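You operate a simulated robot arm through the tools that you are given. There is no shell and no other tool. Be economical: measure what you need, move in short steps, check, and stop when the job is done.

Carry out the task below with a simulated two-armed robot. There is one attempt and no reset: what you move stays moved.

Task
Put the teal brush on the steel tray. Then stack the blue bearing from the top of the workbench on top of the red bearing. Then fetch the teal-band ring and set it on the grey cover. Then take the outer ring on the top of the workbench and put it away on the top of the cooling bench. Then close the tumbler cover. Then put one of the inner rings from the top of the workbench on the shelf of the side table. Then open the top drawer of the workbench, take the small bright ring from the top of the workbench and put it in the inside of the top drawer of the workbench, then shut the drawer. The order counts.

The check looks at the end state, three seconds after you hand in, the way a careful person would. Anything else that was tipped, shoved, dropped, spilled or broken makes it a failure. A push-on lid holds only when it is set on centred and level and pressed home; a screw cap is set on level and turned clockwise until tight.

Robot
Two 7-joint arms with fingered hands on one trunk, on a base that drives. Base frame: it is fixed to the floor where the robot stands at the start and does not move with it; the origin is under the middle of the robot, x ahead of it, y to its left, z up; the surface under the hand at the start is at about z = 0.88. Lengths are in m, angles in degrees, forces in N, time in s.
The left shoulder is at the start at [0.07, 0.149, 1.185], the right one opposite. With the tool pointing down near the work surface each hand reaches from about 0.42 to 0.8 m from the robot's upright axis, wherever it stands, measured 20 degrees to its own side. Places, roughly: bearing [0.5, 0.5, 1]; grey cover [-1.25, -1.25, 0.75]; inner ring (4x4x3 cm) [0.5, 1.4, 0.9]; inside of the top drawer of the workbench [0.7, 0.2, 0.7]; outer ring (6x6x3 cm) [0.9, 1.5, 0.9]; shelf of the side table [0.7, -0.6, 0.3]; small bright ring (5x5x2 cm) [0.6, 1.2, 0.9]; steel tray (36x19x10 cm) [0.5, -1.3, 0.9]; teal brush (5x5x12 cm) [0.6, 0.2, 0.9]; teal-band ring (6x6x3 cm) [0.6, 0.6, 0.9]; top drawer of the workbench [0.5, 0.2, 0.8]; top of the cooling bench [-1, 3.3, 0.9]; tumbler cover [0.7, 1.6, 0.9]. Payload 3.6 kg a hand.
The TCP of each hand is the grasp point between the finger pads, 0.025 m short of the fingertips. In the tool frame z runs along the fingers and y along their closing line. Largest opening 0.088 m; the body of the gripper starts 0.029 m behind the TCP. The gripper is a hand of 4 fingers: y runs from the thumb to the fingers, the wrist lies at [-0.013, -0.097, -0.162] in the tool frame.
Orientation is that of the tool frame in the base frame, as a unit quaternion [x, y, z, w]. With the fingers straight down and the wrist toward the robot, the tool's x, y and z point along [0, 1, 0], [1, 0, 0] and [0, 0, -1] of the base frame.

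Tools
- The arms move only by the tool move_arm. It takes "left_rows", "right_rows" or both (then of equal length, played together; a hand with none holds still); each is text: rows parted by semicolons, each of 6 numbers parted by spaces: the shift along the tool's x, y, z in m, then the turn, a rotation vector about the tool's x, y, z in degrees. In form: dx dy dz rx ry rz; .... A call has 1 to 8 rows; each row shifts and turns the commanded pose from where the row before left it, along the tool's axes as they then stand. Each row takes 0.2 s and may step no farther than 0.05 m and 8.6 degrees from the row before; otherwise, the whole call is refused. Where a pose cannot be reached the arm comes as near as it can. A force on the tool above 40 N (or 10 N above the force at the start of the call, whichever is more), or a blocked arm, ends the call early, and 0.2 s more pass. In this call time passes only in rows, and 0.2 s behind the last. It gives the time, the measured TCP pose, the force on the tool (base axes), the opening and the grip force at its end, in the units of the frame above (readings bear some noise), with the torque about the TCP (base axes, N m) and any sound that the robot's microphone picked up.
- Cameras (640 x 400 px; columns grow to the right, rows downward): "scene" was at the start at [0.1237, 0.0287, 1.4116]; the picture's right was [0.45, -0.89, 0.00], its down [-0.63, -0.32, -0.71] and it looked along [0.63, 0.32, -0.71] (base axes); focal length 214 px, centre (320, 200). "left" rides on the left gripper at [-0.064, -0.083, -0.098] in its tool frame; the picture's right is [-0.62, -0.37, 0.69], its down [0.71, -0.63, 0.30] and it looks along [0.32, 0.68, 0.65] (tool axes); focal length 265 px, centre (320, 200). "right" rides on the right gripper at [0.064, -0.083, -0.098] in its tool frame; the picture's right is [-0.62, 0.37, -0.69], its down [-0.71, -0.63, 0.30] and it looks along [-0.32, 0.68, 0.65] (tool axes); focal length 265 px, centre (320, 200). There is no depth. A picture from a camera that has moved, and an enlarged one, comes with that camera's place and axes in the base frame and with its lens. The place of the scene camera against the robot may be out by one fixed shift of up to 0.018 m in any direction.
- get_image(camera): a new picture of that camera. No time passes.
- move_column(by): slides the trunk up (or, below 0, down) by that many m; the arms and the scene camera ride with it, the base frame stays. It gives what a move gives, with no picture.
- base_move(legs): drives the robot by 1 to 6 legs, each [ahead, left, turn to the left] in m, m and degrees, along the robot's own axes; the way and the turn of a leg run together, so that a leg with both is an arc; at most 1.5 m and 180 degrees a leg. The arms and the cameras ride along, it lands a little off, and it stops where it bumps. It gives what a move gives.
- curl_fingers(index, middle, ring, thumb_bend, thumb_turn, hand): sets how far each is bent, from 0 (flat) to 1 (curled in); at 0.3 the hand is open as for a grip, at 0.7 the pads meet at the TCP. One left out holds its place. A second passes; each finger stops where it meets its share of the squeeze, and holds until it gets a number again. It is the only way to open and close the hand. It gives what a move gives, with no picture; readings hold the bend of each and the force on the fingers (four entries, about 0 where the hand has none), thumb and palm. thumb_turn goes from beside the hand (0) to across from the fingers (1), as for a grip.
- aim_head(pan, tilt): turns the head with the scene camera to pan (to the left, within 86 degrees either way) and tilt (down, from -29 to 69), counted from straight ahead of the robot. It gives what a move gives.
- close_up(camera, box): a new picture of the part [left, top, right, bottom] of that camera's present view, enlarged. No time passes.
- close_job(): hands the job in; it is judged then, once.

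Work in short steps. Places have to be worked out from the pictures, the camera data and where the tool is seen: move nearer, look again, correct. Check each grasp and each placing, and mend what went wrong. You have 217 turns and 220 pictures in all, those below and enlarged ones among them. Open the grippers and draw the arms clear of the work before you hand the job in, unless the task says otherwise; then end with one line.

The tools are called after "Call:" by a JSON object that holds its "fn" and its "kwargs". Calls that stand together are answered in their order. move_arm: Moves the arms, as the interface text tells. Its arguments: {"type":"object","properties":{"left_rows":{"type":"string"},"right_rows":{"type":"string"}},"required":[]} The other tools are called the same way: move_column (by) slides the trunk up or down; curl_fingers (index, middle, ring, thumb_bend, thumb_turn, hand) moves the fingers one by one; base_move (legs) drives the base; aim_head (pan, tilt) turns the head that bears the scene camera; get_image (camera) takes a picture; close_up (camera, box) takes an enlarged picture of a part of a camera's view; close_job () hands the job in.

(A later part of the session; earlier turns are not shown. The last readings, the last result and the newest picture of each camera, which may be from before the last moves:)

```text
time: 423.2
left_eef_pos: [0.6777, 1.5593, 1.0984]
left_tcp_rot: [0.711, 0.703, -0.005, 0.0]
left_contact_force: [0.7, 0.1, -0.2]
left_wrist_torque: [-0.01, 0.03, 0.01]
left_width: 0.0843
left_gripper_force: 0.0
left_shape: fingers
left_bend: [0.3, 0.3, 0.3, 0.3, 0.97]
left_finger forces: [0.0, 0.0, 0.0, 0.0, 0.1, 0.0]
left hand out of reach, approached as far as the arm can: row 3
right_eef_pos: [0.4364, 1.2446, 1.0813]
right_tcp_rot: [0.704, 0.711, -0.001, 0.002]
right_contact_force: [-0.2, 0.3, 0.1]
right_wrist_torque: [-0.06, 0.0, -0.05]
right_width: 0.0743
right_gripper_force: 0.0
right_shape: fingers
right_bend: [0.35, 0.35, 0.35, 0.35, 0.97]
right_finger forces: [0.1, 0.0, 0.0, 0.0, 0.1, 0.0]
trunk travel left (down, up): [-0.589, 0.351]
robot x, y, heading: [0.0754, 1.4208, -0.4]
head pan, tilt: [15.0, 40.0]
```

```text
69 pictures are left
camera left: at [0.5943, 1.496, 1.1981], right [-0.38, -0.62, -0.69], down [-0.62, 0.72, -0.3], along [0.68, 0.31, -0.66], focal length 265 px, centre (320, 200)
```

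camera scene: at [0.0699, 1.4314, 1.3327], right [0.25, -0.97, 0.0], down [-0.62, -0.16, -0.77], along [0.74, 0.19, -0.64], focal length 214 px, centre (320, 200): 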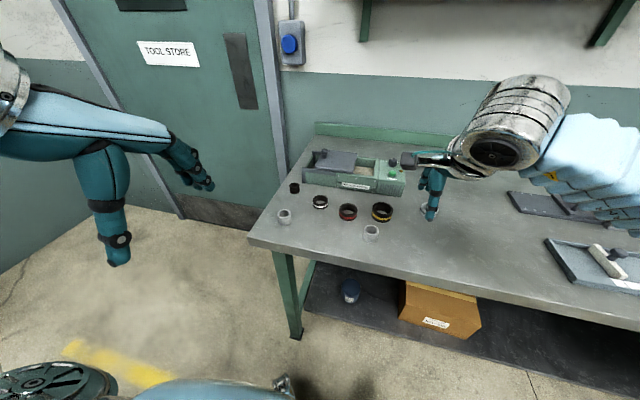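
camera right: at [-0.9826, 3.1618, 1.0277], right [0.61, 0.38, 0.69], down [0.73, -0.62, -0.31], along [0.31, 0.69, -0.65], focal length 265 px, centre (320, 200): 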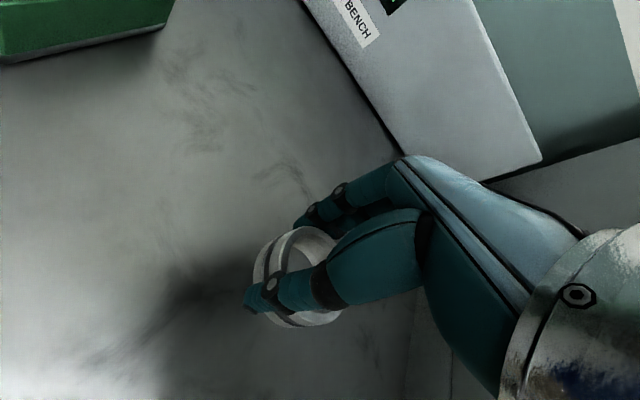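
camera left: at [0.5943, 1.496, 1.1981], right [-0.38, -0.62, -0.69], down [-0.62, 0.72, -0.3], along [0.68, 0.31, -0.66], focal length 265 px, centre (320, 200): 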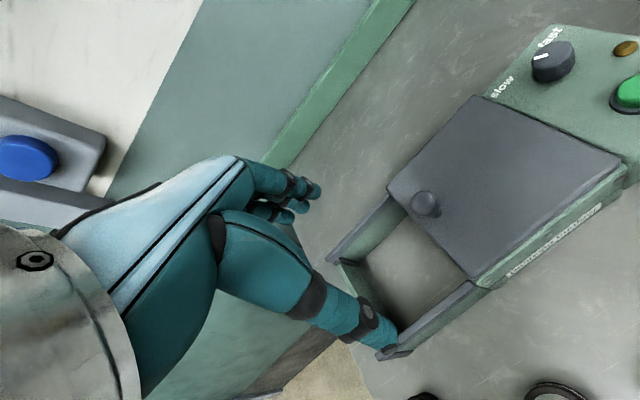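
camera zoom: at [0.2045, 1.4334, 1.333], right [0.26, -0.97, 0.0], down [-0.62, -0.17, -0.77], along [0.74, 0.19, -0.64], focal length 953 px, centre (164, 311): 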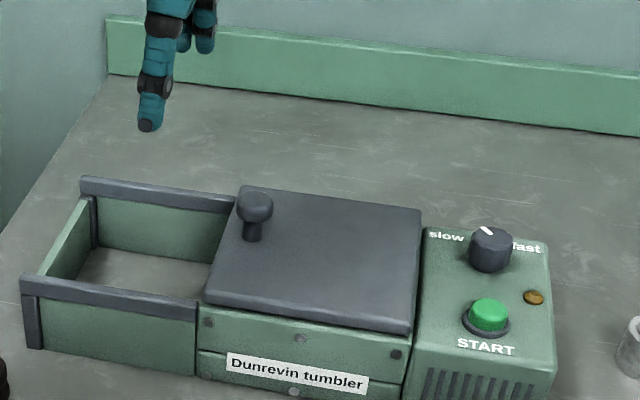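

The cover looks closed. To be sure it is at its stop, I nudge the knob from its left with the closed fingers.

Call:
{"fn": "curl_fingers", "kwargs": {"hand": "left", "index": 0.62, "middle": 0.62, "ring": 0.62, "thumb_bend": 0.62}}

Call:
{"fn": "move_arm", "kwargs": {"left_rows": "0.03 0.025 0 0 0 0;0 0.005 0.04 0 0 0;0 0 0.04 0 0 0;0 0 0.02 0 0 0;-0.01 0 0 0 0 0;-0.01 0 0 0 0 0"}}

Call:
{"fn": "close_up", "kwargs": {"camera": "scene", "box": [290, 130, 420, 220]}}

```text
time: 424.2
left_eef_pos: [0.68, 1.5585, 1.0977]
left_tcp_rot: [0.711, 0.703, -0.005, -0.002]
left_contact_force: [-0.5, 0.1, -0.3]
left_wrist_torque: [0.01, 0.0, -0.02]
left_width: 0.0161
left_gripper_force: 0.0
left_shape: fingers
left_bend: [0.62, 0.62, 0.62, 0.62, 0.97]
left_finger forces: [0.0, 0.1, 0.0, 0.1, 0.0, 0.0]
right_eef_pos: [0.4392, 1.2419, 1.0804]
right_tcp_rot: [0.703, 0.711, -0.002, -0.001]
right_contact_force: [0.3, -0.4, 0.1]
right_wrist_torque: [0.03, -0.01, 0.02]
right_width: 0.0742
right_gripper_force: 0.1
right_shape: fingers
right_bend: [0.35, 0.35, 0.35, 0.35, 0.97]
right_finger forces: [0.1, 0.0, 0.0, 0.0, 0.0, 0.1]
trunk travel left (down, up): [-0.589, 0.351]
robot x, y, heading: [0.0738, 1.4249, -0.2]
head pan, tilt: [15.0, 40.0]
```

```text
time: 425.6
left_eef_pos: [0.7083, 1.5687, 0.9967]
left_tcp_rot: [0.712, 0.702, -0.004, -0.002]
left_contact_force: [-0.4, 0.3, 0.1]
left_wrist_torque: [-0.01, 0.04, -0.01]
left_width: 0.0159
left_gripper_force: 0.1
left_shape: fingers
left_bend: [0.62, 0.62, 0.62, 0.62, 0.97]
left_finger forces: [0.1, 0.0, 0.0, 0.0, 0.0, 0.1]
right_eef_pos: [0.4379, 1.2421, 1.0808]
right_tcp_rot: [0.703, 0.711, -0.001, -0.001]
right_contact_force: [-0.9, 0.8, -0.1]
right_wrist_torque: [0.02, 0.02, -0.01]
right_width: 0.0745
right_gripper_force: 0.0
right_shape: fingers
right_bend: [0.35, 0.35, 0.35, 0.35, 0.97]
right_finger forces: [0.0, 0.0, 0.1, 0.0, 0.0, 0.0]
trunk travel left (down, up): [-0.589, 0.351]
robot x, y, heading: [0.0731, 1.4125, -0.1]
head pan, tilt: [15.0, 40.0]
```

```text
4.44 times, centred on (355, 175) of scene
camera zoom: at [0.2079, 1.4304, 1.3327], right [0.26, -0.97, 0.0], down [-0.62, -0.16, -0.77], along [0.74, 0.2, -0.64], focal length 953 px, centre (164, 311)
```

zoom: 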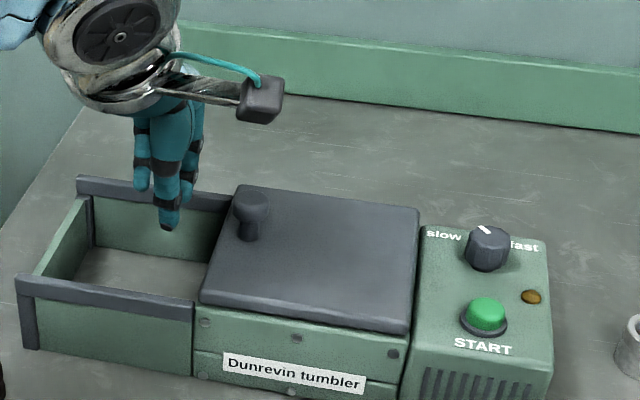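

The fingers are left of the knob. I push toward −y gently.

Call:
{"fn": "move_arm", "kwargs": {"left_rows": "-0.008 0 0 0 0 0;-0.008 0 0 0 0 0;-0.006 0 0 0 0 0;-0.004 0 0 0 0 0"}}

Call:
{"fn": "move_arm", "kwargs": {"left_rows": "-0.004 0 0 0 0 0;-0.004 0 0 0 0 0"}}

Call:
{"fn": "close_up", "kwargs": {"camera": "scene", "box": [290, 130, 420, 220]}}

```text
time: 426.6
left_eef_pos: [0.7092, 1.5396, 0.9979]
left_tcp_rot: [0.711, 0.703, -0.004, -0.002]
left_contact_force: [0.0, -0.4, -0.5]
left_wrist_torque: [0.0, 0.01, 0.01]
left_width: 0.0158
left_gripper_force: 0.0
left_shape: fingers
left_bend: [0.62, 0.62, 0.62, 0.62, 0.97]
left_finger forces: [0.1, 0.0, 0.1, 0.1, 0.0, 0.0]
right_eef_pos: [0.4398, 1.2414, 1.0788]
right_tcp_rot: [0.703, 0.711, -0.001, -0.001]
right_contact_force: [0.0, 0.1, -0.6]
right_wrist_torque: [-0.01, -0.03, -0.01]
right_width: 0.0744
right_gripper_force: 0.1
right_shape: fingers
right_bend: [0.35, 0.35, 0.35, 0.35, 0.97]
right_finger forces: [0.0, 0.1, 0.0, 0.0, 0.0, 0.0]
trunk travel left (down, up): [-0.589, 0.351]
robot x, y, heading: [0.0751, 1.4149, -0.3]
head pan, tilt: [15.0, 40.0]
```

```text
time: 427.2
left_eef_pos: [0.7085, 1.5355, 0.9976]
left_tcp_rot: [0.711, 0.703, -0.006, -0.002]
left_contact_force: [-0.6, 5.0, 0.9]
left_wrist_torque: [0.09, -0.01, 0.06]
left_width: 0.0152
left_gripper_force: 1.8
left_shape: fingers
left_bend: [0.62, 0.62, 0.62, 0.62, 0.97]
left_finger forces: [3.7, 0.0, 0.0, 0.0, 0.0, 0.0]
right_eef_pos: [0.4384, 1.2438, 1.0801]
right_tcp_rot: [0.703, 0.711, 0.0, 0.0]
right_contact_force: [0.3, -0.9, -0.2]
right_wrist_torque: [0.03, -0.04, 0.02]
right_width: 0.0742
right_gripper_force: 0.0
right_shape: fingers
right_bend: [0.35, 0.35, 0.35, 0.35, 0.97]
right_finger forces: [0.1, 0.0, 0.0, 0.1, 0.1, 0.1]
trunk travel left (down, up): [-0.589, 0.351]
robot x, y, heading: [0.0712, 1.4172, -0.0]
head pan, tilt: [15.0, 40.0]
```

```text
4.44 times, centred on (355, 175) of scene
camera zoom: at [0.2078, 1.4322, 1.3327], right [0.26, -0.97, 0.0], down [-0.62, -0.17, -0.77], along [0.74, 0.2, -0.64], focal length 953 px, centre (164, 311)
```

zoom: 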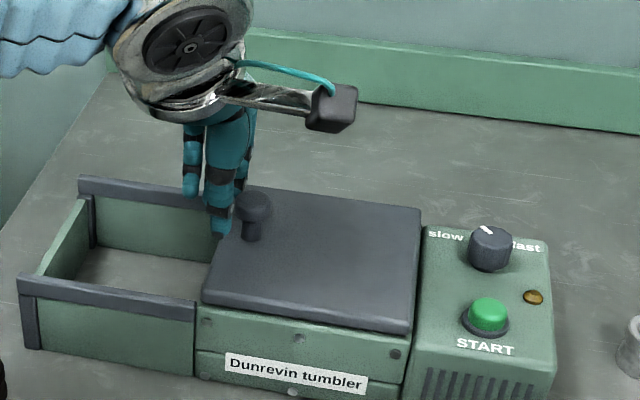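

Contact with the knob (5 N). I push 8 mm more to see whether it moves.

Call:
{"fn": "move_arm", "kwargs": {"left_rows": "-0.003 0 0 0 0 0;-0.003 0 0 0 0 0;-0.003 0 0 0 0 0"}}

Call:
{"fn": "close_up", "kwargs": {"camera": "scene", "box": [290, 130, 420, 220]}}

```text
time: 428.0
left_eef_pos: [0.7082, 1.5321, 0.9975]
left_tcp_rot: [0.71, 0.704, -0.005, -0.001]
left_contact_force: [1.9, 19.3, 1.7]
left_wrist_torque: [0.35, -0.03, 0.26]
left_width: 0.0176
left_gripper_force: 9.0
left_shape: fingers
left_bend: [0.6, 0.62, 0.62, 0.62, 0.97]
left_finger forces: [18.2, 0.1, 0.0, 0.0, 0.1, 0.0]
right_eef_pos: [0.4385, 1.2458, 1.0798]
right_tcp_rot: [0.703, 0.711, -0.002, 0.001]
right_contact_force: [-0.3, 0.3, -0.1]
right_wrist_torque: [-0.01, -0.01, -0.01]
right_width: 0.0744
right_gripper_force: 0.0
right_shape: fingers
right_bend: [0.35, 0.35, 0.35, 0.35, 0.97]
right_finger forces: [0.0, 0.0, 0.0, 0.1, 0.0, 0.0]
trunk travel left (down, up): [-0.589, 0.351]
robot x, y, heading: [0.0757, 1.4144, -0.5]
head pan, tilt: [15.0, 40.0]
```

```text
4.44 times, centred on (355, 175) of scene
camera zoom: at [0.2076, 1.435, 1.3326], right [0.26, -0.97, 0.0], down [-0.62, -0.17, -0.77], along [0.74, 0.19, -0.64], focal length 953 px, centre (164, 311)
```

zoom: 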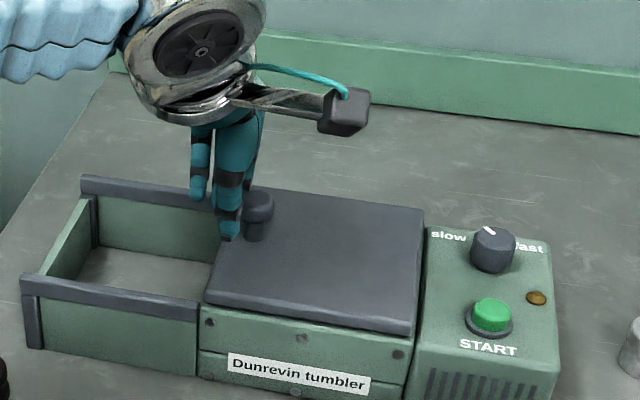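

19 N and the cover does not move: it is closed at its stop. I withdraw the left hand, and reposition for the inner ring near [0.46, 1.395] with the right hand.

Call:
{"fn": "move_arm", "kwargs": {"left_rows": "0.015 0 0 0 0 0;0.01 0 -0.03 0 0 0;0 0 -0.05 0 0 0;0 -0.04 -0.03 0 0 0;0 -0.045 0 0 0 0;0 -0.045 0 0 0 0;0 -0.045 0 0 0 0"}}

Call:
{"fn": "base_move", "kwargs": {"legs": [[-0.18, 0.13, 0.3]]}}

Call:
{"fn": "aim_head", "kwargs": {"pan": -10, "tilt": 48}}

Call:
{"fn": "get_image", "kwargs": {"camera": "scene"}}

Call:
{"fn": "get_image", "kwargs": {"camera": "right"}}

```text
time: 429.6
left_eef_pos: [0.5311, 1.5518, 1.1111]
left_tcp_rot: [0.712, 0.702, -0.003, -0.001]
left_contact_force: [-0.8, 0.2, 0.6]
left_wrist_torque: [-0.01, -0.01, 0.02]
left_width: 0.0157
left_gripper_force: 0.1
left_shape: fingers
left_bend: [0.62, 0.62, 0.62, 0.62, 0.97]
left_finger forces: [0.0, 0.1, 0.0, 0.0, 0.1, 0.0]
right_eef_pos: [0.4356, 1.241, 1.0809]
right_tcp_rot: [0.703, 0.711, 0.0, 0.001]
right_contact_force: [-0.3, 0.4, 0.4]
right_wrist_torque: [-0.05, -0.03, -0.03]
right_width: 0.0743
right_gripper_force: 0.1
right_shape: fingers
right_bend: [0.35, 0.35, 0.35, 0.35, 0.97]
right_finger forces: [0.0, 0.0, 0.0, 0.0, 0.1, 0.0]
trunk travel left (down, up): [-0.589, 0.351]
robot x, y, heading: [0.0728, 1.4175, -0.5]
head pan, tilt: [15.0, 40.0]
```

```text
time: 432.5
left_eef_pos: [0.3535, 1.6835, 1.11]
left_tcp_rot: [0.71, 0.704, -0.004, -0.002]
left_contact_force: [-0.1, 0.0, 0.0]
left_wrist_torque: [-0.01, 0.0, 0.0]
left_width: 0.0158
left_gripper_force: 0.0
left_shape: fingers
left_bend: [0.62, 0.62, 0.62, 0.62, 0.97]
left_finger forces: [0.0, 0.0, 0.0, 0.1, 0.0, 0.0]
right_eef_pos: [0.2596, 1.3727, 1.0798]
right_tcp_rot: [0.702, 0.712, 0.001, -0.001]
right_contact_force: [0.0, 0.7, -0.3]
right_wrist_torque: [-0.03, 0.03, -0.03]
right_width: 0.0743
right_gripper_force: 0.1
right_shape: fingers
right_bend: [0.35, 0.35, 0.35, 0.35, 0.97]
right_finger forces: [0.0, 0.1, 0.0, 0.1, 0.0, 0.1]
trunk travel left (down, up): [-0.589, 0.351]
robot x, y, heading: [-0.1059, 1.5497, -0.0]
head pan, tilt: [15.0, 40.0]
```

```text
time: 433.4
left_eef_pos: [0.3547, 1.6854, 1.1093]
left_tcp_rot: [0.71, 0.705, -0.006, -0.002]
left_contact_force: [-0.9, -0.7, 0.2]
left_wrist_torque: [-0.01, 0.01, 0.01]
left_width: 0.0158
left_gripper_force: 0.0
left_shape: fingers
left_bend: [0.62, 0.62, 0.62, 0.62, 0.97]
left_finger forces: [0.1, 0.0, 0.1, 0.1, 0.0, 0.1]
right_eef_pos: [0.2609, 1.3746, 1.0798]
right_tcp_rot: [0.702, 0.712, 0.0, -0.001]
right_contact_force: [-0.5, 0.1, -0.1]
right_wrist_torque: [0.0, -0.01, 0.0]
right_width: 0.0743
right_gripper_force: 0.0
right_shape: fingers
right_bend: [0.35, 0.35, 0.35, 0.35, 0.97]
right_finger forces: [0.0, 0.1, 0.0, 0.0, 0.1, 0.0]
trunk travel left (down, up): [-0.589, 0.351]
robot x, y, heading: [-0.11, 1.5503, 0.5]
head pan, tilt: [-10.0, 48.0]
```

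```text
65 pictures are left
camera scene: at [0.0213, 1.5282, 1.3213], right [-0.17, -0.99, 0.0], down [-0.73, 0.13, -0.67], along [0.66, -0.11, -0.74], focal length 214 px, centre (320, 200)
```

scene: 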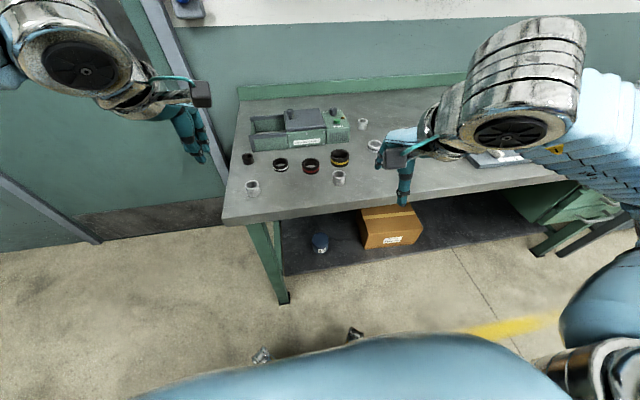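

```text
64 pictures are left
camera right: at [0.1769, 1.4388, 1.178], right [0.38, -0.61, 0.69], down [-0.62, -0.72, -0.3], along [0.69, -0.31, -0.65], focal length 265 px, centre (320, 200)
```

right: 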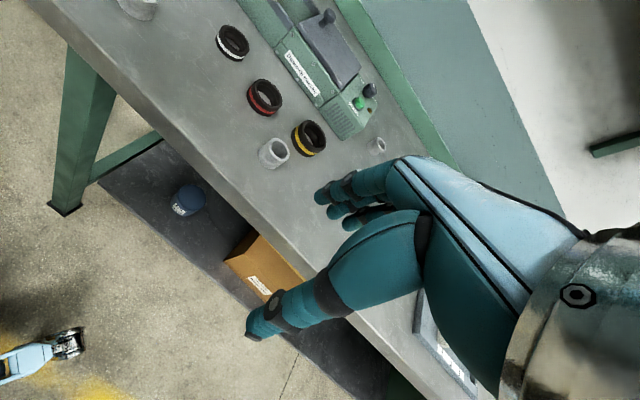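

Inner ring at about [0.463, 1.403]. I bring the right hand above it.

Call:
{"fn": "move_arm", "kwargs": {"right_rows": "0.006 0.0405 0 0 0 0;0.006 0.0405 0 0 0 0;0.006 0.0405 0 0 0 0;0.005 0.0405 0 0 0 0;0.005 0.0405 0 0 0 0;0 0 0.045 0 0 0;0 0 0.04 0 0 0"}}

Call:
{"fn": "get_image", "kwargs": {"camera": "right"}}

```text
time: 435.0
left_eef_pos: [0.3562, 1.6837, 1.1093]
left_tcp_rot: [0.71, 0.705, -0.005, -0.003]
left_contact_force: [-0.5, 0.1, 0.4]
left_wrist_torque: [0.02, 0.02, 0.01]
left_width: 0.0159
left_gripper_force: 0.1
left_shape: fingers
left_bend: [0.62, 0.62, 0.62, 0.62, 0.97]
left_finger forces: [0.1, 0.1, 0.0, 0.0, 0.0, 0.0]
right_eef_pos: [0.4649, 1.4051, 0.9926]
right_tcp_rot: [0.701, 0.713, -0.001, 0.0]
right_contact_force: [0.0, -0.4, 0.1]
right_wrist_torque: [0.01, -0.03, 0.0]
right_width: 0.0745
right_gripper_force: 0.1
right_shape: fingers
right_bend: [0.35, 0.35, 0.35, 0.35, 0.97]
right_finger forces: [0.0, 0.0, 0.0, 0.0, 0.0, 0.1]
trunk travel left (down, up): [-0.589, 0.351]
robot x, y, heading: [-0.1054, 1.5512, 0.3]
head pan, tilt: [-10.0, 48.0]
```

```text
63 pictures are left
camera right: at [0.3811, 1.4689, 1.0916], right [0.38, -0.61, 0.69], down [-0.62, -0.72, -0.3], along [0.69, -0.31, -0.66], focal length 265 px, centre (320, 200)
```

right: 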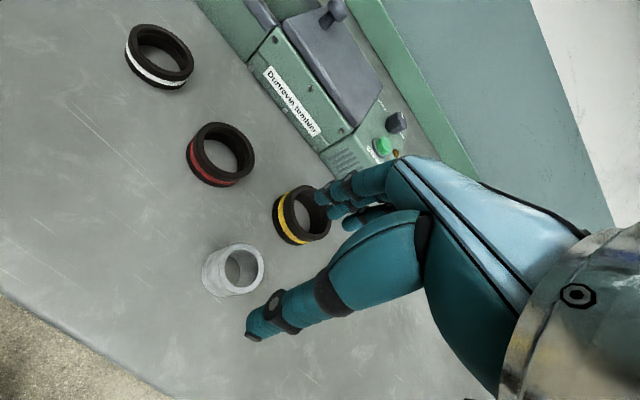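

The yellow-band ring is close behind; I narrow the hand before descending.

Call:
{"fn": "curl_fingers", "kwargs": {"hand": "right", "index": 0.44, "middle": 0.44, "ring": 0.44, "thumb_bend": 0.4}}

Call:
{"fn": "move_arm", "kwargs": {"right_rows": "0.004 -0.003 0.03 0 0 0;0 0 0.02 0 0 0"}}

Call:
{"fn": "get_image", "kwargs": {"camera": "right"}}

```text
time: 436.0
left_eef_pos: [0.3553, 1.683, 1.11]
left_tcp_rot: [0.709, 0.705, -0.006, -0.002]
left_contact_force: [-0.3, -0.1, 0.5]
left_wrist_torque: [-0.01, 0.02, 0.04]
left_width: 0.0157
left_gripper_force: 0.1
left_shape: fingers
left_bend: [0.62, 0.62, 0.62, 0.62, 0.97]
left_finger forces: [0.1, 0.0, 0.0, 0.0, 0.1, 0.0]
right_eef_pos: [0.4639, 1.4039, 0.9942]
right_tcp_rot: [0.702, 0.712, 0.0, 0.0]
right_contact_force: [-0.3, 0.5, -0.3]
right_wrist_torque: [0.01, 0.01, -0.04]
right_width: 0.0596
right_gripper_force: 0.1
right_shape: fingers
right_bend: [0.44, 0.44, 0.44, 0.4, 0.97]
right_finger forces: [0.0, 0.0, 0.1, 0.1, 0.0, 0.0]
trunk travel left (down, up): [-0.589, 0.351]
robot x, y, heading: [-0.1077, 1.5502, -0.2]
head pan, tilt: [-10.0, 48.0]
```

```text
time: 436.6
left_eef_pos: [0.3548, 1.684, 1.1097]
left_tcp_rot: [0.709, 0.705, -0.004, -0.002]
left_contact_force: [0.2, -0.9, 0.5]
left_wrist_torque: [-0.03, 0.03, 0.0]
left_width: 0.0158
left_gripper_force: 0.0
left_shape: fingers
left_bend: [0.62, 0.62, 0.62, 0.62, 0.97]
left_finger forces: [0.0, 0.0, 0.1, 0.0, 0.0, 0.0]
right_eef_pos: [0.4601, 1.4078, 0.9436]
right_tcp_rot: [0.702, 0.712, 0.0, 0.0]
right_contact_force: [0.0, -0.3, -0.4]
right_wrist_torque: [0.03, 0.02, 0.0]
right_width: 0.0599
right_gripper_force: 0.0
right_shape: fingers
right_bend: [0.44, 0.44, 0.44, 0.4, 0.97]
right_finger forces: [0.0, 0.0, 0.1, 0.0, 0.0, 0.0]
trunk travel left (down, up): [-0.589, 0.351]
robot x, y, heading: [-0.1051, 1.5489, 0.1]
head pan, tilt: [-10.0, 48.0]
```

```text
62 pictures are left
camera right: at [0.3764, 1.4723, 1.0417], right [0.38, -0.61, 0.69], down [-0.62, -0.72, -0.3], along [0.69, -0.31, -0.65], focal length 265 px, centre (320, 200)
```

right: 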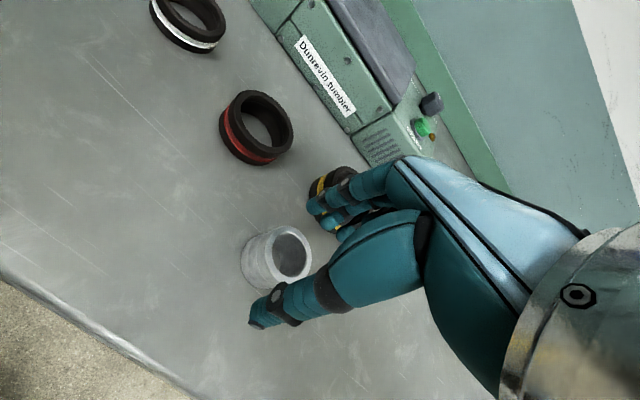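

Centred. I go down to grasp height and close.

Call:
{"fn": "move_arm", "kwargs": {"right_rows": "0.002 -0.001 0.02 0 0 0;0 0 0.016 0 0 0"}}

Call:
{"fn": "curl_fingers", "kwargs": {"hand": "right", "index": 0.72, "middle": 0.72, "ring": 0.72, "thumb_bend": 0.72}}

Call:
{"fn": "move_arm", "kwargs": {"right_rows": "0 0 -0.02 0 0 0;0 0 -0.04 0 0 0;0 0 -0.05 0 0 0;0 0 -0.05 0 0 0"}}

Call:
{"fn": "get_image", "kwargs": {"camera": "right"}}

```text
time: 437.2
left_eef_pos: [0.3534, 1.6838, 1.1098]
left_tcp_rot: [0.709, 0.705, -0.004, -0.003]
left_contact_force: [1.0, 0.4, 0.4]
left_wrist_torque: [0.02, -0.02, 0.0]
left_width: 0.0157
left_gripper_force: 0.1
left_shape: fingers
left_bend: [0.62, 0.62, 0.62, 0.62, 0.97]
left_finger forces: [0.0, 0.0, 0.1, 0.0, 0.1, 0.0]
right_eef_pos: [0.4587, 1.4119, 0.9082]
right_tcp_rot: [0.702, 0.712, 0.0, 0.0]
right_contact_force: [0.7, 0.1, 1.5]
right_wrist_torque: [-0.01, -0.07, 0.03]
right_width: 0.0596
right_gripper_force: 0.5
right_shape: fingers
right_bend: [0.44, 0.44, 0.44, 0.4, 0.97]
right_finger forces: [0.0, 1.1, 0.0, 0.1, 0.0, 0.0]
trunk travel left (down, up): [-0.589, 0.351]
robot x, y, heading: [-0.1026, 1.5458, -0.2]
head pan, tilt: [-10.0, 48.0]
```

```text
time: 438.2
left_eef_pos: [0.355, 1.6837, 1.1096]
left_tcp_rot: [0.709, 0.705, -0.005, -0.003]
left_contact_force: [0.5, -0.2, 0.5]
left_wrist_torque: [0.05, 0.0, 0.0]
left_width: 0.0157
left_gripper_force: 0.0
left_shape: fingers
left_bend: [0.62, 0.62, 0.62, 0.62, 0.97]
left_finger forces: [0.0, 0.0, 0.0, 0.1, 0.0, 0.0]
right_eef_pos: [0.4589, 1.4099, 0.9082]
right_tcp_rot: [0.702, 0.712, -0.001, -0.001]
right_contact_force: [-0.5, 0.4, 1.1]
right_wrist_torque: [0.03, 0.02, -0.01]
right_width: 0.0246
right_gripper_force: 13.8
right_shape: fingers
right_bend: [0.62, 0.63, 0.71, 0.55, 0.95]
right_finger forces: [5.6, 6.8, 2.0, 0.0, 13.0, 0.1]
trunk travel left (down, up): [-0.589, 0.351]
robot x, y, heading: [-0.1044, 1.5513, 0.0]
head pan, tilt: [-10.0, 48.0]
```

```text
time: 439.2
left_eef_pos: [0.3545, 1.6848, 1.1098]
left_tcp_rot: [0.71, 0.705, -0.005, -0.001]
left_contact_force: [0.3, 0.8, 0.4]
left_wrist_torque: [0.01, 0.0, 0.0]
left_width: 0.0157
left_gripper_force: 0.2
left_shape: fingers
left_bend: [0.62, 0.62, 0.62, 0.62, 0.97]
left_finger forces: [0.1, 0.0, 0.1, 0.0, 0.0, 0.0]
right_eef_pos: [0.4584, 1.4117, 1.0681]
right_tcp_rot: [0.702, 0.712, 0.0, 0.0]
right_contact_force: [0.1, -0.3, -1.0]
right_wrist_torque: [-0.03, 0.02, -0.01]
right_width: 0.0243
right_gripper_force: 13.7
right_shape: fingers
right_bend: [0.62, 0.63, 0.71, 0.55, 0.95]
right_finger forces: [5.7, 6.8, 2.0, 0.1, 12.7, 0.0]
trunk travel left (down, up): [-0.589, 0.351]
robot x, y, heading: [-0.1074, 1.5481, 0.2]
head pan, tilt: [-10.0, 48.0]
```

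```text
61 pictures are left
camera right: at [0.3752, 1.4755, 1.1663], right [0.38, -0.61, 0.69], down [-0.62, -0.72, -0.3], along [0.69, -0.31, -0.65], focal length 265 px, centre (320, 200)
```

right: 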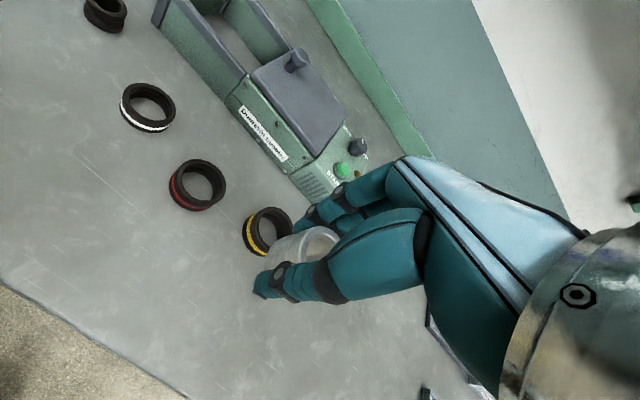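

Inner ring held. I back off and drive right to the side table.

Call:
{"fn": "base_move", "kwargs": {"legs": [[-0.25, 0, 0], [0, -1.0, 0], [0, -1.0, 0]]}}

Call:
{"fn": "aim_head", "kwargs": {"pan": -15, "tilt": 45}}

Call:
{"fn": "get_image", "kwargs": {"camera": "scene"}}

```text
time: 468.2
left_eef_pos: [0.101, -0.3191, 1.1093]
left_tcp_rot: [0.715, 0.699, -0.005, -0.002]
left_contact_force: [-0.4, -0.1, 0.0]
left_wrist_torque: [-0.01, 0.03, 0.01]
left_width: 0.0157
left_gripper_force: 0.0
left_shape: fingers
left_bend: [0.62, 0.62, 0.62, 0.62, 0.97]
left_finger forces: [0.0, 0.0, 0.1, 0.0, 0.0, 0.0]
right_eef_pos: [0.2019, -0.596, 1.0669]
right_tcp_rot: [0.707, 0.707, 0.0, -0.001]
right_contact_force: [0.0, -0.1, -1.1]
right_wrist_torque: [0.03, -0.01, -0.01]
right_width: 0.024
right_gripper_force: 13.5
right_shape: fingers
right_bend: [0.71, 0.63, 0.71, 0.55, 0.95]
right_finger forces: [5.2, 6.5, 2.6, 0.0, 12.1, 0.0]
trunk travel left (down, up): [-0.589, 0.351]
robot x, y, heading: [-0.3619, -0.4488, -1.0]
head pan, tilt: [-10.0, 48.0]
```

```text
time: 468.9
left_eef_pos: [0.1005, -0.3203, 1.1095]
left_tcp_rot: [0.715, 0.699, -0.005, -0.003]
left_contact_force: [0.0, 0.4, -0.7]
left_wrist_torque: [-0.03, 0.0, 0.0]
left_width: 0.0159
left_gripper_force: 0.1
left_shape: fingers
left_bend: [0.62, 0.62, 0.62, 0.62, 0.97]
left_finger forces: [0.1, 0.0, 0.0, 0.0, 0.1, 0.0]
right_eef_pos: [0.2027, -0.5937, 1.0683]
right_tcp_rot: [0.708, 0.707, 0.0, -0.001]
right_contact_force: [0.0, 0.6, -1.6]
right_wrist_torque: [0.0, -0.02, -0.01]
right_width: 0.0237
right_gripper_force: 13.6
right_shape: fingers
right_bend: [0.71, 0.63, 0.71, 0.55, 0.95]
right_finger forces: [5.3, 6.5, 2.6, 0.1, 12.2, 0.0]
trunk travel left (down, up): [-0.589, 0.351]
robot x, y, heading: [-0.3619, -0.4498, -0.6]
head pan, tilt: [-15.0, 45.0]
```

```text
60 pictures are left
camera scene: at [-0.2337, -0.4784, 1.3254], right [-0.27, -0.96, 0.0], down [-0.68, 0.19, -0.71], along [0.68, -0.19, -0.71], focal length 214 px, centre (320, 200)
```

scene: 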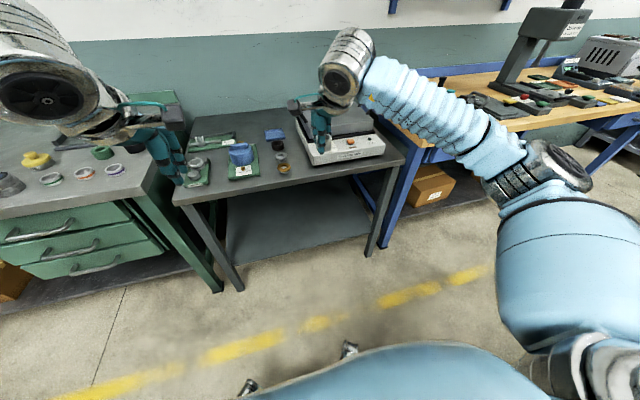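

The side table's shelf is free, front edge at x ≈ 0.42, legs at y ≈ -0.15 and -1.02. I lower the trunk well below the tabletop before entering.

Call:
{"fn": "move_column", "kwargs": {"by": -0.56}}

Call:
{"fn": "aim_head", "kwargs": {"pan": -15, "tilt": 20}}

Call:
{"fn": "get_image", "kwargs": {"camera": "scene"}}

```text
refused: -0.56 is not a number from -0.4 to 0.4
```

```text
time: 469.7
left_eef_pos: [0.1019, -0.319, 1.1086]
left_tcp_rot: [0.715, 0.7, -0.005, -0.002]
left_contact_force: [0.4, -0.6, 0.6]
left_wrist_torque: [-0.01, 0.02, 0.01]
left_width: 0.0156
left_gripper_force: 0.0
left_shape: fingers
left_bend: [0.62, 0.62, 0.62, 0.62, 0.97]
left_finger forces: [0.1, 0.1, 0.0, 0.0, 0.0, 0.0]
right_eef_pos: [0.2029, -0.5942, 1.0675]
right_tcp_rot: [0.707, 0.707, -0.001, 0.0]
right_contact_force: [-0.4, 0.0, -1.1]
right_wrist_torque: [-0.01, 0.0, 0.0]
right_width: 0.0239
right_gripper_force: 13.6
right_shape: fingers
right_bend: [0.71, 0.63, 0.71, 0.55, 0.95]
right_finger forces: [5.4, 6.5, 2.6, 0.0, 12.3, 0.1]
trunk travel left (down, up): [-0.589, 0.351]
robot x, y, heading: [-0.3626, -0.4446, -0.7]
head pan, tilt: [-15.0, 20.0]
```

```text
59 pictures are left
camera scene: at [-0.2219, -0.4819, 1.364], right [-0.27, -0.96, 0.0], down [-0.33, 0.09, -0.94], along [0.9, -0.25, -0.34], focal length 214 px, centre (320, 200)
```

scene: 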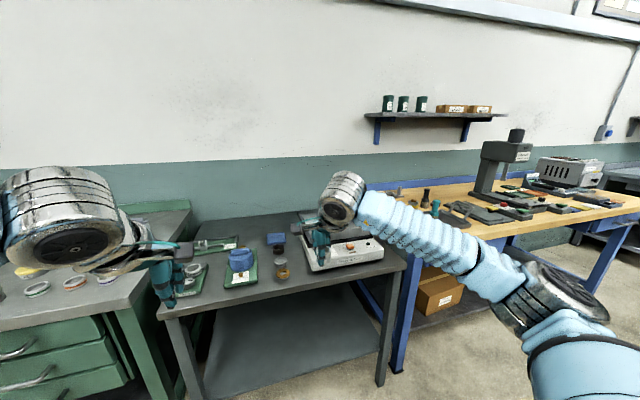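

I lower in two steps.

Call:
{"fn": "move_column", "kwargs": {"by": -0.36}}

Call:
{"fn": "move_column", "kwargs": {"by": -0.2}}

Call:
{"fn": "get_image", "kwargs": {"camera": "scene"}}

```text
time: 473.2
left_eef_pos: [0.1005, -0.32, 0.7496]
left_tcp_rot: [0.715, 0.699, -0.005, -0.002]
left_contact_force: [0.2, 0.0, -0.4]
left_wrist_torque: [0.01, 0.04, -0.01]
left_width: 0.0157
left_gripper_force: 0.0
left_shape: fingers
left_bend: [0.62, 0.62, 0.62, 0.62, 0.97]
left_finger forces: [0.1, 0.0, 0.0, 0.0, 0.0, 0.1]
right_eef_pos: [0.2014, -0.5948, 0.7076]
right_tcp_rot: [0.707, 0.707, -0.001, 0.0]
right_contact_force: [0.1, 0.0, -1.3]
right_wrist_torque: [0.01, 0.0, 0.01]
right_width: 0.0241
right_gripper_force: 13.2
right_shape: fingers
right_bend: [0.71, 0.63, 0.71, 0.55, 0.95]
right_finger forces: [5.2, 6.5, 2.7, 0.0, 12.3, 0.0]
trunk travel left (down, up): [-0.229, 0.711]
robot x, y, heading: [-0.3623, -0.4477, -0.7]
head pan, tilt: [-15.0, 20.0]
```

```text
time: 475.4
left_eef_pos: [0.1013, -0.3196, 0.55]
left_tcp_rot: [0.715, 0.699, -0.005, -0.003]
left_contact_force: [0.8, 0.7, 0.4]
left_wrist_torque: [-0.02, 0.02, -0.07]
left_width: 0.0156
left_gripper_force: 0.0
left_shape: fingers
left_bend: [0.62, 0.62, 0.62, 0.62, 0.97]
left_finger forces: [0.1, 0.0, 0.0, 0.0, 0.0, 0.0]
right_eef_pos: [0.2013, -0.5946, 0.5083]
right_tcp_rot: [0.707, 0.707, 0.0, -0.001]
right_contact_force: [0.4, -0.2, -1.1]
right_wrist_torque: [-0.01, 0.05, 0.03]
right_width: 0.024
right_gripper_force: 13.3
right_shape: fingers
right_bend: [0.71, 0.63, 0.71, 0.55, 0.95]
right_finger forces: [5.3, 6.5, 2.6, 0.0, 12.2, 0.0]
trunk travel left (down, up): [-0.029, 0.911]
robot x, y, heading: [-0.3616, -0.4457, -0.7]
head pan, tilt: [-15.0, 20.0]
```

```text
58 pictures are left
camera scene: at [-0.2223, -0.4818, 0.8042], right [-0.27, -0.96, 0.0], down [-0.33, 0.09, -0.94], along [0.9, -0.26, -0.34], focal length 214 px, centre (320, 200)
```

scene: 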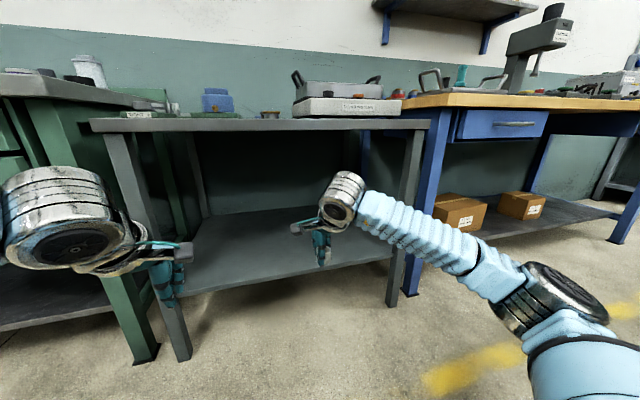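

I see under the table: shelf top near z 0.29. I drive forward 0.29, hands entering between the legs.

Call:
{"fn": "base_move", "kwargs": {"legs": [[0.29, 0, 0.7]]}}

Call:
{"fn": "move_arm", "kwargs": {"right_rows": "0 0.04 0.02 0 0 0;0 0.04 0.04 0 0 0;0 0 0.04 0 0 0"}}

Call:
{"fn": "get_image", "kwargs": {"camera": "scene"}}

Call:
{"fn": "get_image", "kwargs": {"camera": "right"}}

```text
time: 479.7
left_eef_pos: [0.3891, -0.3165, 0.5493]
left_tcp_rot: [0.711, 0.703, -0.004, -0.002]
left_contact_force: [0.1, 0.2, -0.2]
left_wrist_torque: [-0.02, 0.0, 0.0]
left_width: 0.0159
left_gripper_force: 0.1
left_shape: fingers
left_bend: [0.62, 0.62, 0.62, 0.62, 0.97]
left_finger forces: [0.1, 0.0, 0.1, 0.1, 0.1, 0.1]
right_eef_pos: [0.4929, -0.5917, 0.5065]
right_tcp_rot: [0.704, 0.711, -0.001, -0.001]
right_contact_force: [-0.4, 0.1, -1.5]
right_wrist_torque: [-0.01, 0.02, 0.01]
right_width: 0.0238
right_gripper_force: 13.3
right_shape: fingers
right_bend: [0.71, 0.63, 0.71, 0.55, 0.95]
right_finger forces: [5.2, 6.5, 2.8, 0.0, 12.0, 0.0]
trunk travel left (down, up): [-0.029, 0.911]
robot x, y, heading: [-0.0725, -0.4545, -0.3]
head pan, tilt: [-15.0, 20.0]
```

```text
refused: row 2 steps farther than a row can; nothing moved
```

```text
57 pictures are left
camera scene: at [0.0692, -0.4824, 0.8041], right [-0.26, -0.97, 0.0], down [-0.33, 0.09, -0.94], along [0.91, -0.25, -0.34], focal length 214 px, centre (320, 200)
```

scene: 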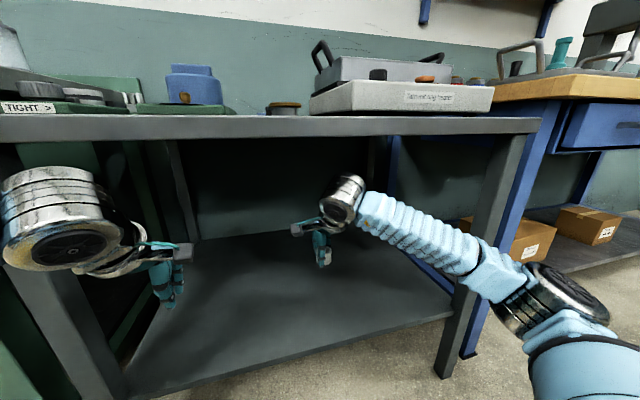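

```text
56 pictures are left
camera right: at [0.4094, -0.5263, 0.6056], right [0.38, -0.62, 0.69], down [-0.62, -0.72, -0.3], along [0.69, -0.32, -0.65], focal length 265 px, centre (320, 200)
```

right: 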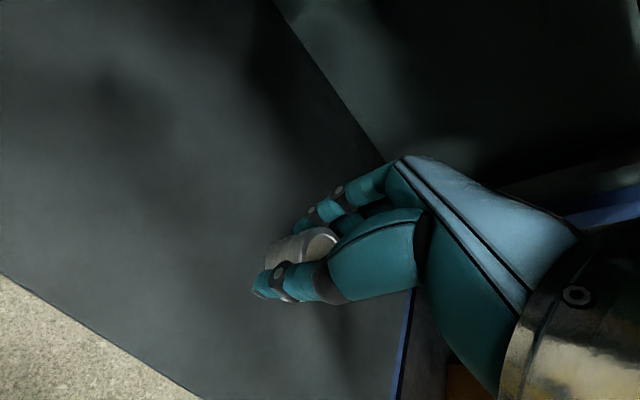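

Entered fine. I extend 6 cm and lower toward the shelf.

Call:
{"fn": "move_arm", "kwargs": {"right_rows": "0 0.03 0 0 0 0;0 0.03 0 0 0 0;0 0 0.045 0 0 0;0 0 0.045 0 0 0;0 0 0.045 0 0 0;0 0 0.015 0 0 0"}}

Call:
{"fn": "get_image", "kwargs": {"camera": "right"}}

Call:
{"fn": "close_up", "kwargs": {"camera": "scene", "box": [250, 150, 450, 330]}}

```text
time: 481.1
left_eef_pos: [0.3904, -0.3172, 0.5506]
left_tcp_rot: [0.711, 0.704, -0.005, -0.003]
left_contact_force: [-0.7, -0.3, 0.3]
left_wrist_torque: [-0.01, 0.04, 0.01]
left_width: 0.0159
left_gripper_force: 0.1
left_shape: fingers
left_bend: [0.62, 0.62, 0.62, 0.62, 0.97]
left_finger forces: [0.1, 0.0, 0.1, 0.0, 0.1, 0.0]
right_eef_pos: [0.5534, -0.5897, 0.3566]
right_tcp_rot: [0.703, 0.711, 0.0, -0.001]
right_contact_force: [-1.0, -0.2, -0.9]
right_wrist_torque: [0.04, -0.01, -0.02]
right_width: 0.0235
right_gripper_force: 12.7
right_shape: fingers
right_bend: [0.71, 0.63, 0.71, 0.55, 0.95]
right_finger forces: [5.1, 6.5, 2.8, 0.1, 12.0, 0.1]
trunk travel left (down, up): [-0.029, 0.911]
robot x, y, heading: [-0.0686, -0.4499, -0.1]
head pan, tilt: [-15.0, 20.0]
```

```text
55 pictures are left
camera right: at [0.4698, -0.5263, 0.4551], right [0.38, -0.62, 0.69], down [-0.62, -0.72, -0.3], along [0.69, -0.32, -0.66], focal length 265 px, centre (320, 200)
```

right: 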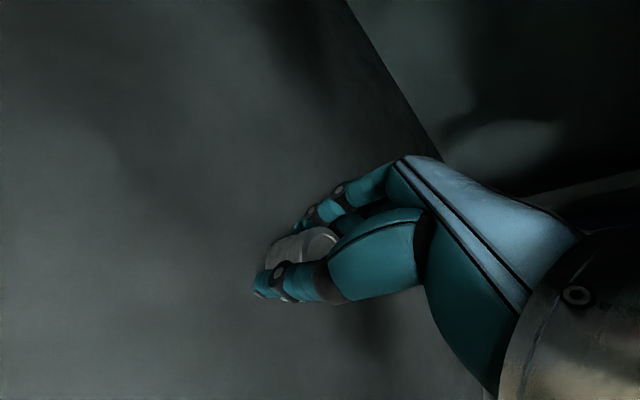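

```text
2.22 times, centred on (350, 240) of scene
camera zoom: at [0.0694, -0.4825, 0.8041], right [-0.26, -0.97, 0.0], down [-0.33, 0.09, -0.94], along [0.91, -0.25, -0.34], focal length 477 px, centre (253, 111)
```

zoom: 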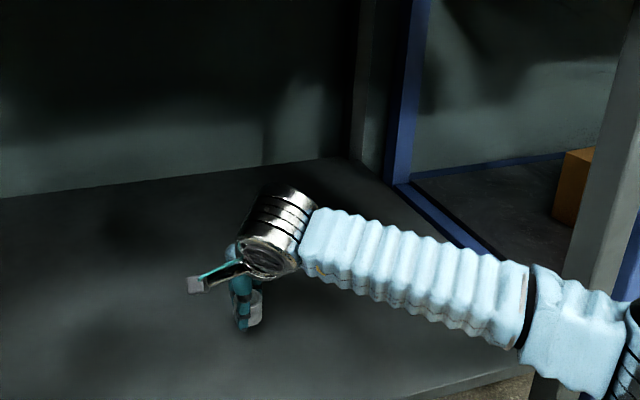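

Near the shelf now; lower in small steps.

Call:
{"fn": "move_arm", "kwargs": {"right_rows": "0 0 0.006 0 0 0;0 0 0.005 0 0 0;0 0 0.004 0 0 0;0 0 0.003 0 0 0"}}

Call:
{"fn": "move_arm", "kwargs": {"right_rows": "0 0 0.003 0 0 0;0 0 0.003 0 0 0;0 0 0.002 0 0 0"}}

Call:
{"fn": "move_arm", "kwargs": {"right_rows": "0 0 0.002 0 0 0;0 0 0.002 0 0 0;0 0 0.002 0 0 0"}}

```text
time: 482.1
left_eef_pos: [0.39, -0.3171, 0.5501]
left_tcp_rot: [0.711, 0.704, -0.005, -0.003]
left_contact_force: [0.9, 0.3, -0.3]
left_wrist_torque: [0.0, 0.01, -0.01]
left_width: 0.0157
left_gripper_force: 0.1
left_shape: fingers
left_bend: [0.62, 0.62, 0.62, 0.62, 0.97]
left_finger forces: [0.0, 0.0, 0.0, 0.0, 0.1, 0.1]
right_eef_pos: [0.5529, -0.5893, 0.3393]
right_tcp_rot: [0.704, 0.711, -0.001, -0.001]
right_contact_force: [-0.3, 0.0, -1.2]
right_wrist_torque: [0.0, -0.01, 0.0]
right_width: 0.0238
right_gripper_force: 13.3
right_shape: fingers
right_bend: [0.71, 0.63, 0.71, 0.55, 0.95]
right_finger forces: [5.0, 6.3, 2.8, 0.0, 12.0, 0.0]
trunk travel left (down, up): [-0.029, 0.911]
robot x, y, heading: [-0.0726, -0.4493, -0.3]
head pan, tilt: [-15.0, 20.0]
```

```text
time: 482.9
left_eef_pos: [0.3893, -0.3173, 0.5499]
left_tcp_rot: [0.71, 0.704, -0.005, -0.003]
left_contact_force: [-0.2, -0.5, -0.3]
left_wrist_torque: [0.01, 0.01, 0.0]
left_width: 0.0158
left_gripper_force: 0.1
left_shape: fingers
left_bend: [0.62, 0.62, 0.62, 0.62, 0.97]
left_finger forces: [0.0, 0.0, 0.0, 0.1, 0.0, 0.0]
right_eef_pos: [0.5523, -0.5913, 0.3314]
right_tcp_rot: [0.703, 0.711, -0.001, 0.0]
right_contact_force: [0.9, 0.0, -1.3]
right_wrist_torque: [-0.01, -0.02, 0.02]
right_width: 0.0237
right_gripper_force: 12.8
right_shape: fingers
right_bend: [0.71, 0.63, 0.71, 0.55, 0.95]
right_finger forces: [5.1, 6.4, 2.7, 0.1, 11.9, 0.0]
trunk travel left (down, up): [-0.029, 0.911]
robot x, y, heading: [-0.0709, -0.4513, -0.1]
head pan, tilt: [-15.0, 20.0]
```

```text
time: 483.7
left_eef_pos: [0.3887, -0.3168, 0.5501]
left_tcp_rot: [0.711, 0.703, -0.004, -0.002]
left_contact_force: [-0.7, 0.7, -1.2]
left_wrist_torque: [-0.03, 0.03, 0.01]
left_width: 0.0155
left_gripper_force: 0.1
left_shape: fingers
left_bend: [0.62, 0.62, 0.62, 0.62, 0.97]
left_finger forces: [0.0, 0.0, 0.1, 0.0, 0.1, 0.0]
right_eef_pos: [0.5521, -0.5899, 0.3237]
right_tcp_rot: [0.703, 0.711, 0.0, -0.001]
right_contact_force: [-0.7, 0.1, -1.0]
right_wrist_torque: [0.01, 0.03, 0.01]
right_width: 0.0236
right_gripper_force: 13.0
right_shape: fingers
right_bend: [0.71, 0.63, 0.71, 0.55, 0.95]
right_finger forces: [5.1, 6.2, 2.8, 0.0, 11.9, 0.2]
trunk travel left (down, up): [-0.029, 0.911]
robot x, y, heading: [-0.0701, -0.4508, -0.1]
head pan, tilt: [-15.0, 20.0]
```

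Still free; continue in small steps.

Call:
{"fn": "move_arm", "kwargs": {"right_rows": "0 0 0.002 0 0 0;0 0 0.002 0 0 0;0 0 0.002 0 0 0"}}

Call:
{"fn": "move_arm", "kwargs": {"right_rows": "0 0 0.002 0 0 0;0 0 0.002 0 0 0;0 0 0.002 0 0 0"}}

Call:
{"fn": "close_up", "kwargs": {"camera": "scene", "box": [320, 220, 400, 300]}}

```text
time: 484.5
left_eef_pos: [0.3888, -0.3173, 0.5499]
left_tcp_rot: [0.71, 0.704, -0.005, -0.002]
left_contact_force: [-0.2, -0.5, 0.3]
left_wrist_torque: [-0.02, 0.04, 0.0]
left_width: 0.0159
left_gripper_force: 0.0
left_shape: fingers
left_bend: [0.62, 0.62, 0.62, 0.62, 0.97]
left_finger forces: [0.0, 0.0, 0.0, 0.0, 0.0, 0.0]
right_eef_pos: [0.5515, -0.5904, 0.3194]
right_tcp_rot: [0.704, 0.711, -0.001, -0.001]
right_contact_force: [0.1, 0.3, -1.5]
right_wrist_torque: [0.01, -0.03, 0.0]
right_width: 0.0237
right_gripper_force: 13.5
right_shape: fingers
right_bend: [0.71, 0.63, 0.71, 0.55, 0.95]
right_finger forces: [5.2, 6.3, 2.8, 0.0, 12.0, 0.0]
trunk travel left (down, up): [-0.029, 0.911]
robot x, y, heading: [-0.0733, -0.4503, 0.1]
head pan, tilt: [-15.0, 20.0]
```

```text
time: 485.3
left_eef_pos: [0.3896, -0.3169, 0.5495]
left_tcp_rot: [0.711, 0.703, -0.004, -0.003]
left_contact_force: [-1.5, -0.4, -0.2]
left_wrist_torque: [0.03, -0.02, -0.01]
left_width: 0.0158
left_gripper_force: 0.0
left_shape: fingers
left_bend: [0.62, 0.62, 0.62, 0.62, 0.97]
left_finger forces: [0.0, 0.0, 0.1, 0.1, 0.1, 0.1]
right_eef_pos: [0.5521, -0.5902, 0.314]
right_tcp_rot: [0.704, 0.71, -0.001, -0.001]
right_contact_force: [0.0, 0.2, -1.2]
right_wrist_torque: [-0.01, -0.01, -0.01]
right_width: 0.0237
right_gripper_force: 13.1
right_shape: fingers
right_bend: [0.71, 0.63, 0.71, 0.55, 0.95]
right_finger forces: [5.1, 6.3, 2.9, 0.1, 12.0, 0.0]
trunk travel left (down, up): [-0.029, 0.911]
robot x, y, heading: [-0.0712, -0.4507, -0.1]
head pan, tilt: [-15.0, 20.0]
```

```text
5.00 times, centred on (360, 260) of scene
camera zoom: at [0.0693, -0.4824, 0.8041], right [-0.26, -0.97, 0.0], down [-0.33, 0.09, -0.94], along [0.91, -0.25, -0.34], focal length 1072 px, centre (120, -100)
```

zoom: 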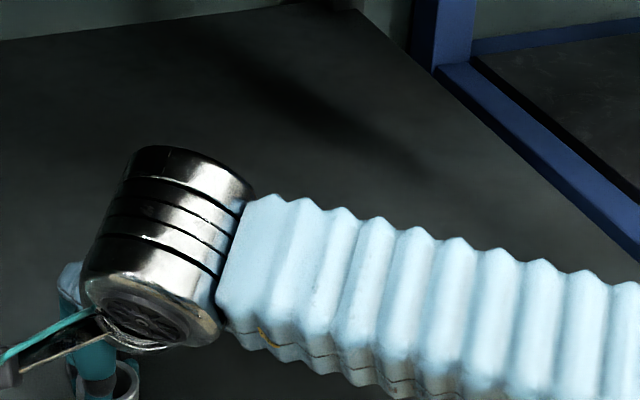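

Continue down, with a better-placed zoom.

Call:
{"fn": "move_arm", "kwargs": {"right_rows": "0 0 0.003 0 0 0;0 0 0.002 0 0 0;0 0 0.002 0 0 0"}}

Call:
{"fn": "move_arm", "kwargs": {"right_rows": "0 0 0.002 0 0 0;0 0 0.002 0 0 0;0 0 0.002 0 0 0"}}

Call:
{"fn": "close_up", "kwargs": {"camera": "scene", "box": [310, 250, 390, 330]}}

```text
time: 486.1
left_eef_pos: [0.3887, -0.3169, 0.5495]
left_tcp_rot: [0.711, 0.703, -0.004, -0.003]
left_contact_force: [0.6, 0.0, -0.1]
left_wrist_torque: [-0.02, 0.02, 0.03]
left_width: 0.0161
left_gripper_force: 0.1
left_shape: fingers
left_bend: [0.62, 0.62, 0.62, 0.62, 0.97]
left_finger forces: [0.0, 0.0, 0.0, 0.1, 0.1, 0.0]
right_eef_pos: [0.5532, -0.5902, 0.3078]
right_tcp_rot: [0.704, 0.711, 0.0, 0.001]
right_contact_force: [-1.2, 0.2, 3.5]
right_wrist_torque: [0.0, -0.02, 0.04]
right_width: 0.0238
right_gripper_force: 14.4
right_shape: fingers
right_bend: [0.71, 0.63, 0.71, 0.55, 0.95]
right_finger forces: [5.3, 6.8, 3.0, 0.0, 13.8, 0.1]
trunk travel left (down, up): [-0.029, 0.911]
robot x, y, heading: [-0.0669, -0.45, -0.3]
head pan, tilt: [-15.0, 20.0]
```

```text
time: 486.9
left_eef_pos: [0.3873, -0.3158, 0.5521]
left_tcp_rot: [0.71, 0.704, -0.003, 0.001]
left_contact_force: [-0.1, -0.4, 0.3]
left_wrist_torque: [0.01, 0.0, -0.01]
left_width: 0.0158
left_gripper_force: 0.0
left_shape: fingers
left_bend: [0.62, 0.62, 0.62, 0.62, 0.97]
left_finger forces: [0.1, 0.0, 0.0, 0.1, 0.0, 0.0]
right_eef_pos: [0.554, -0.5888, 0.3069]
right_tcp_rot: [0.704, 0.71, 0.004, 0.003]
right_contact_force: [-0.7, -3.1, 27.7]
right_wrist_torque: [-0.01, 0.67, -0.02]
right_width: 0.0237
right_gripper_force: 22.9
right_shape: fingers
right_bend: [0.71, 0.64, 0.72, 0.55, 0.95]
right_finger forces: [4.6, 6.3, 3.7, 0.0, 32.1, 0.0]
trunk travel left (down, up): [-0.029, 0.911]
robot x, y, heading: [-0.0744, -0.4517, 0.1]
head pan, tilt: [-15.0, 20.0]
```

```text
5.00 times, centred on (350, 290) of scene
camera zoom: at [0.0665, -0.4818, 0.8051], right [-0.26, -0.97, 0.0], down [-0.33, 0.09, -0.94], along [0.91, -0.25, -0.34], focal length 1072 px, centre (170, -250)
```

zoom: 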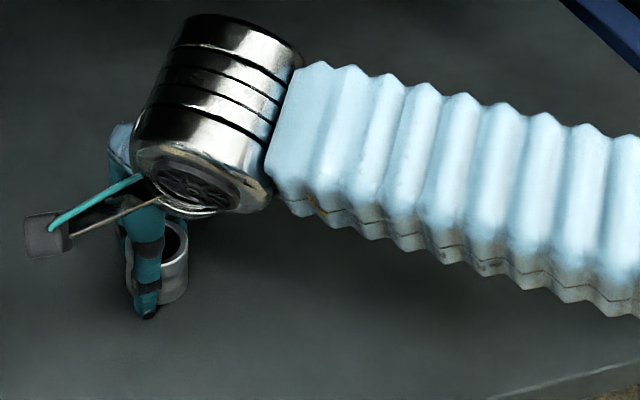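

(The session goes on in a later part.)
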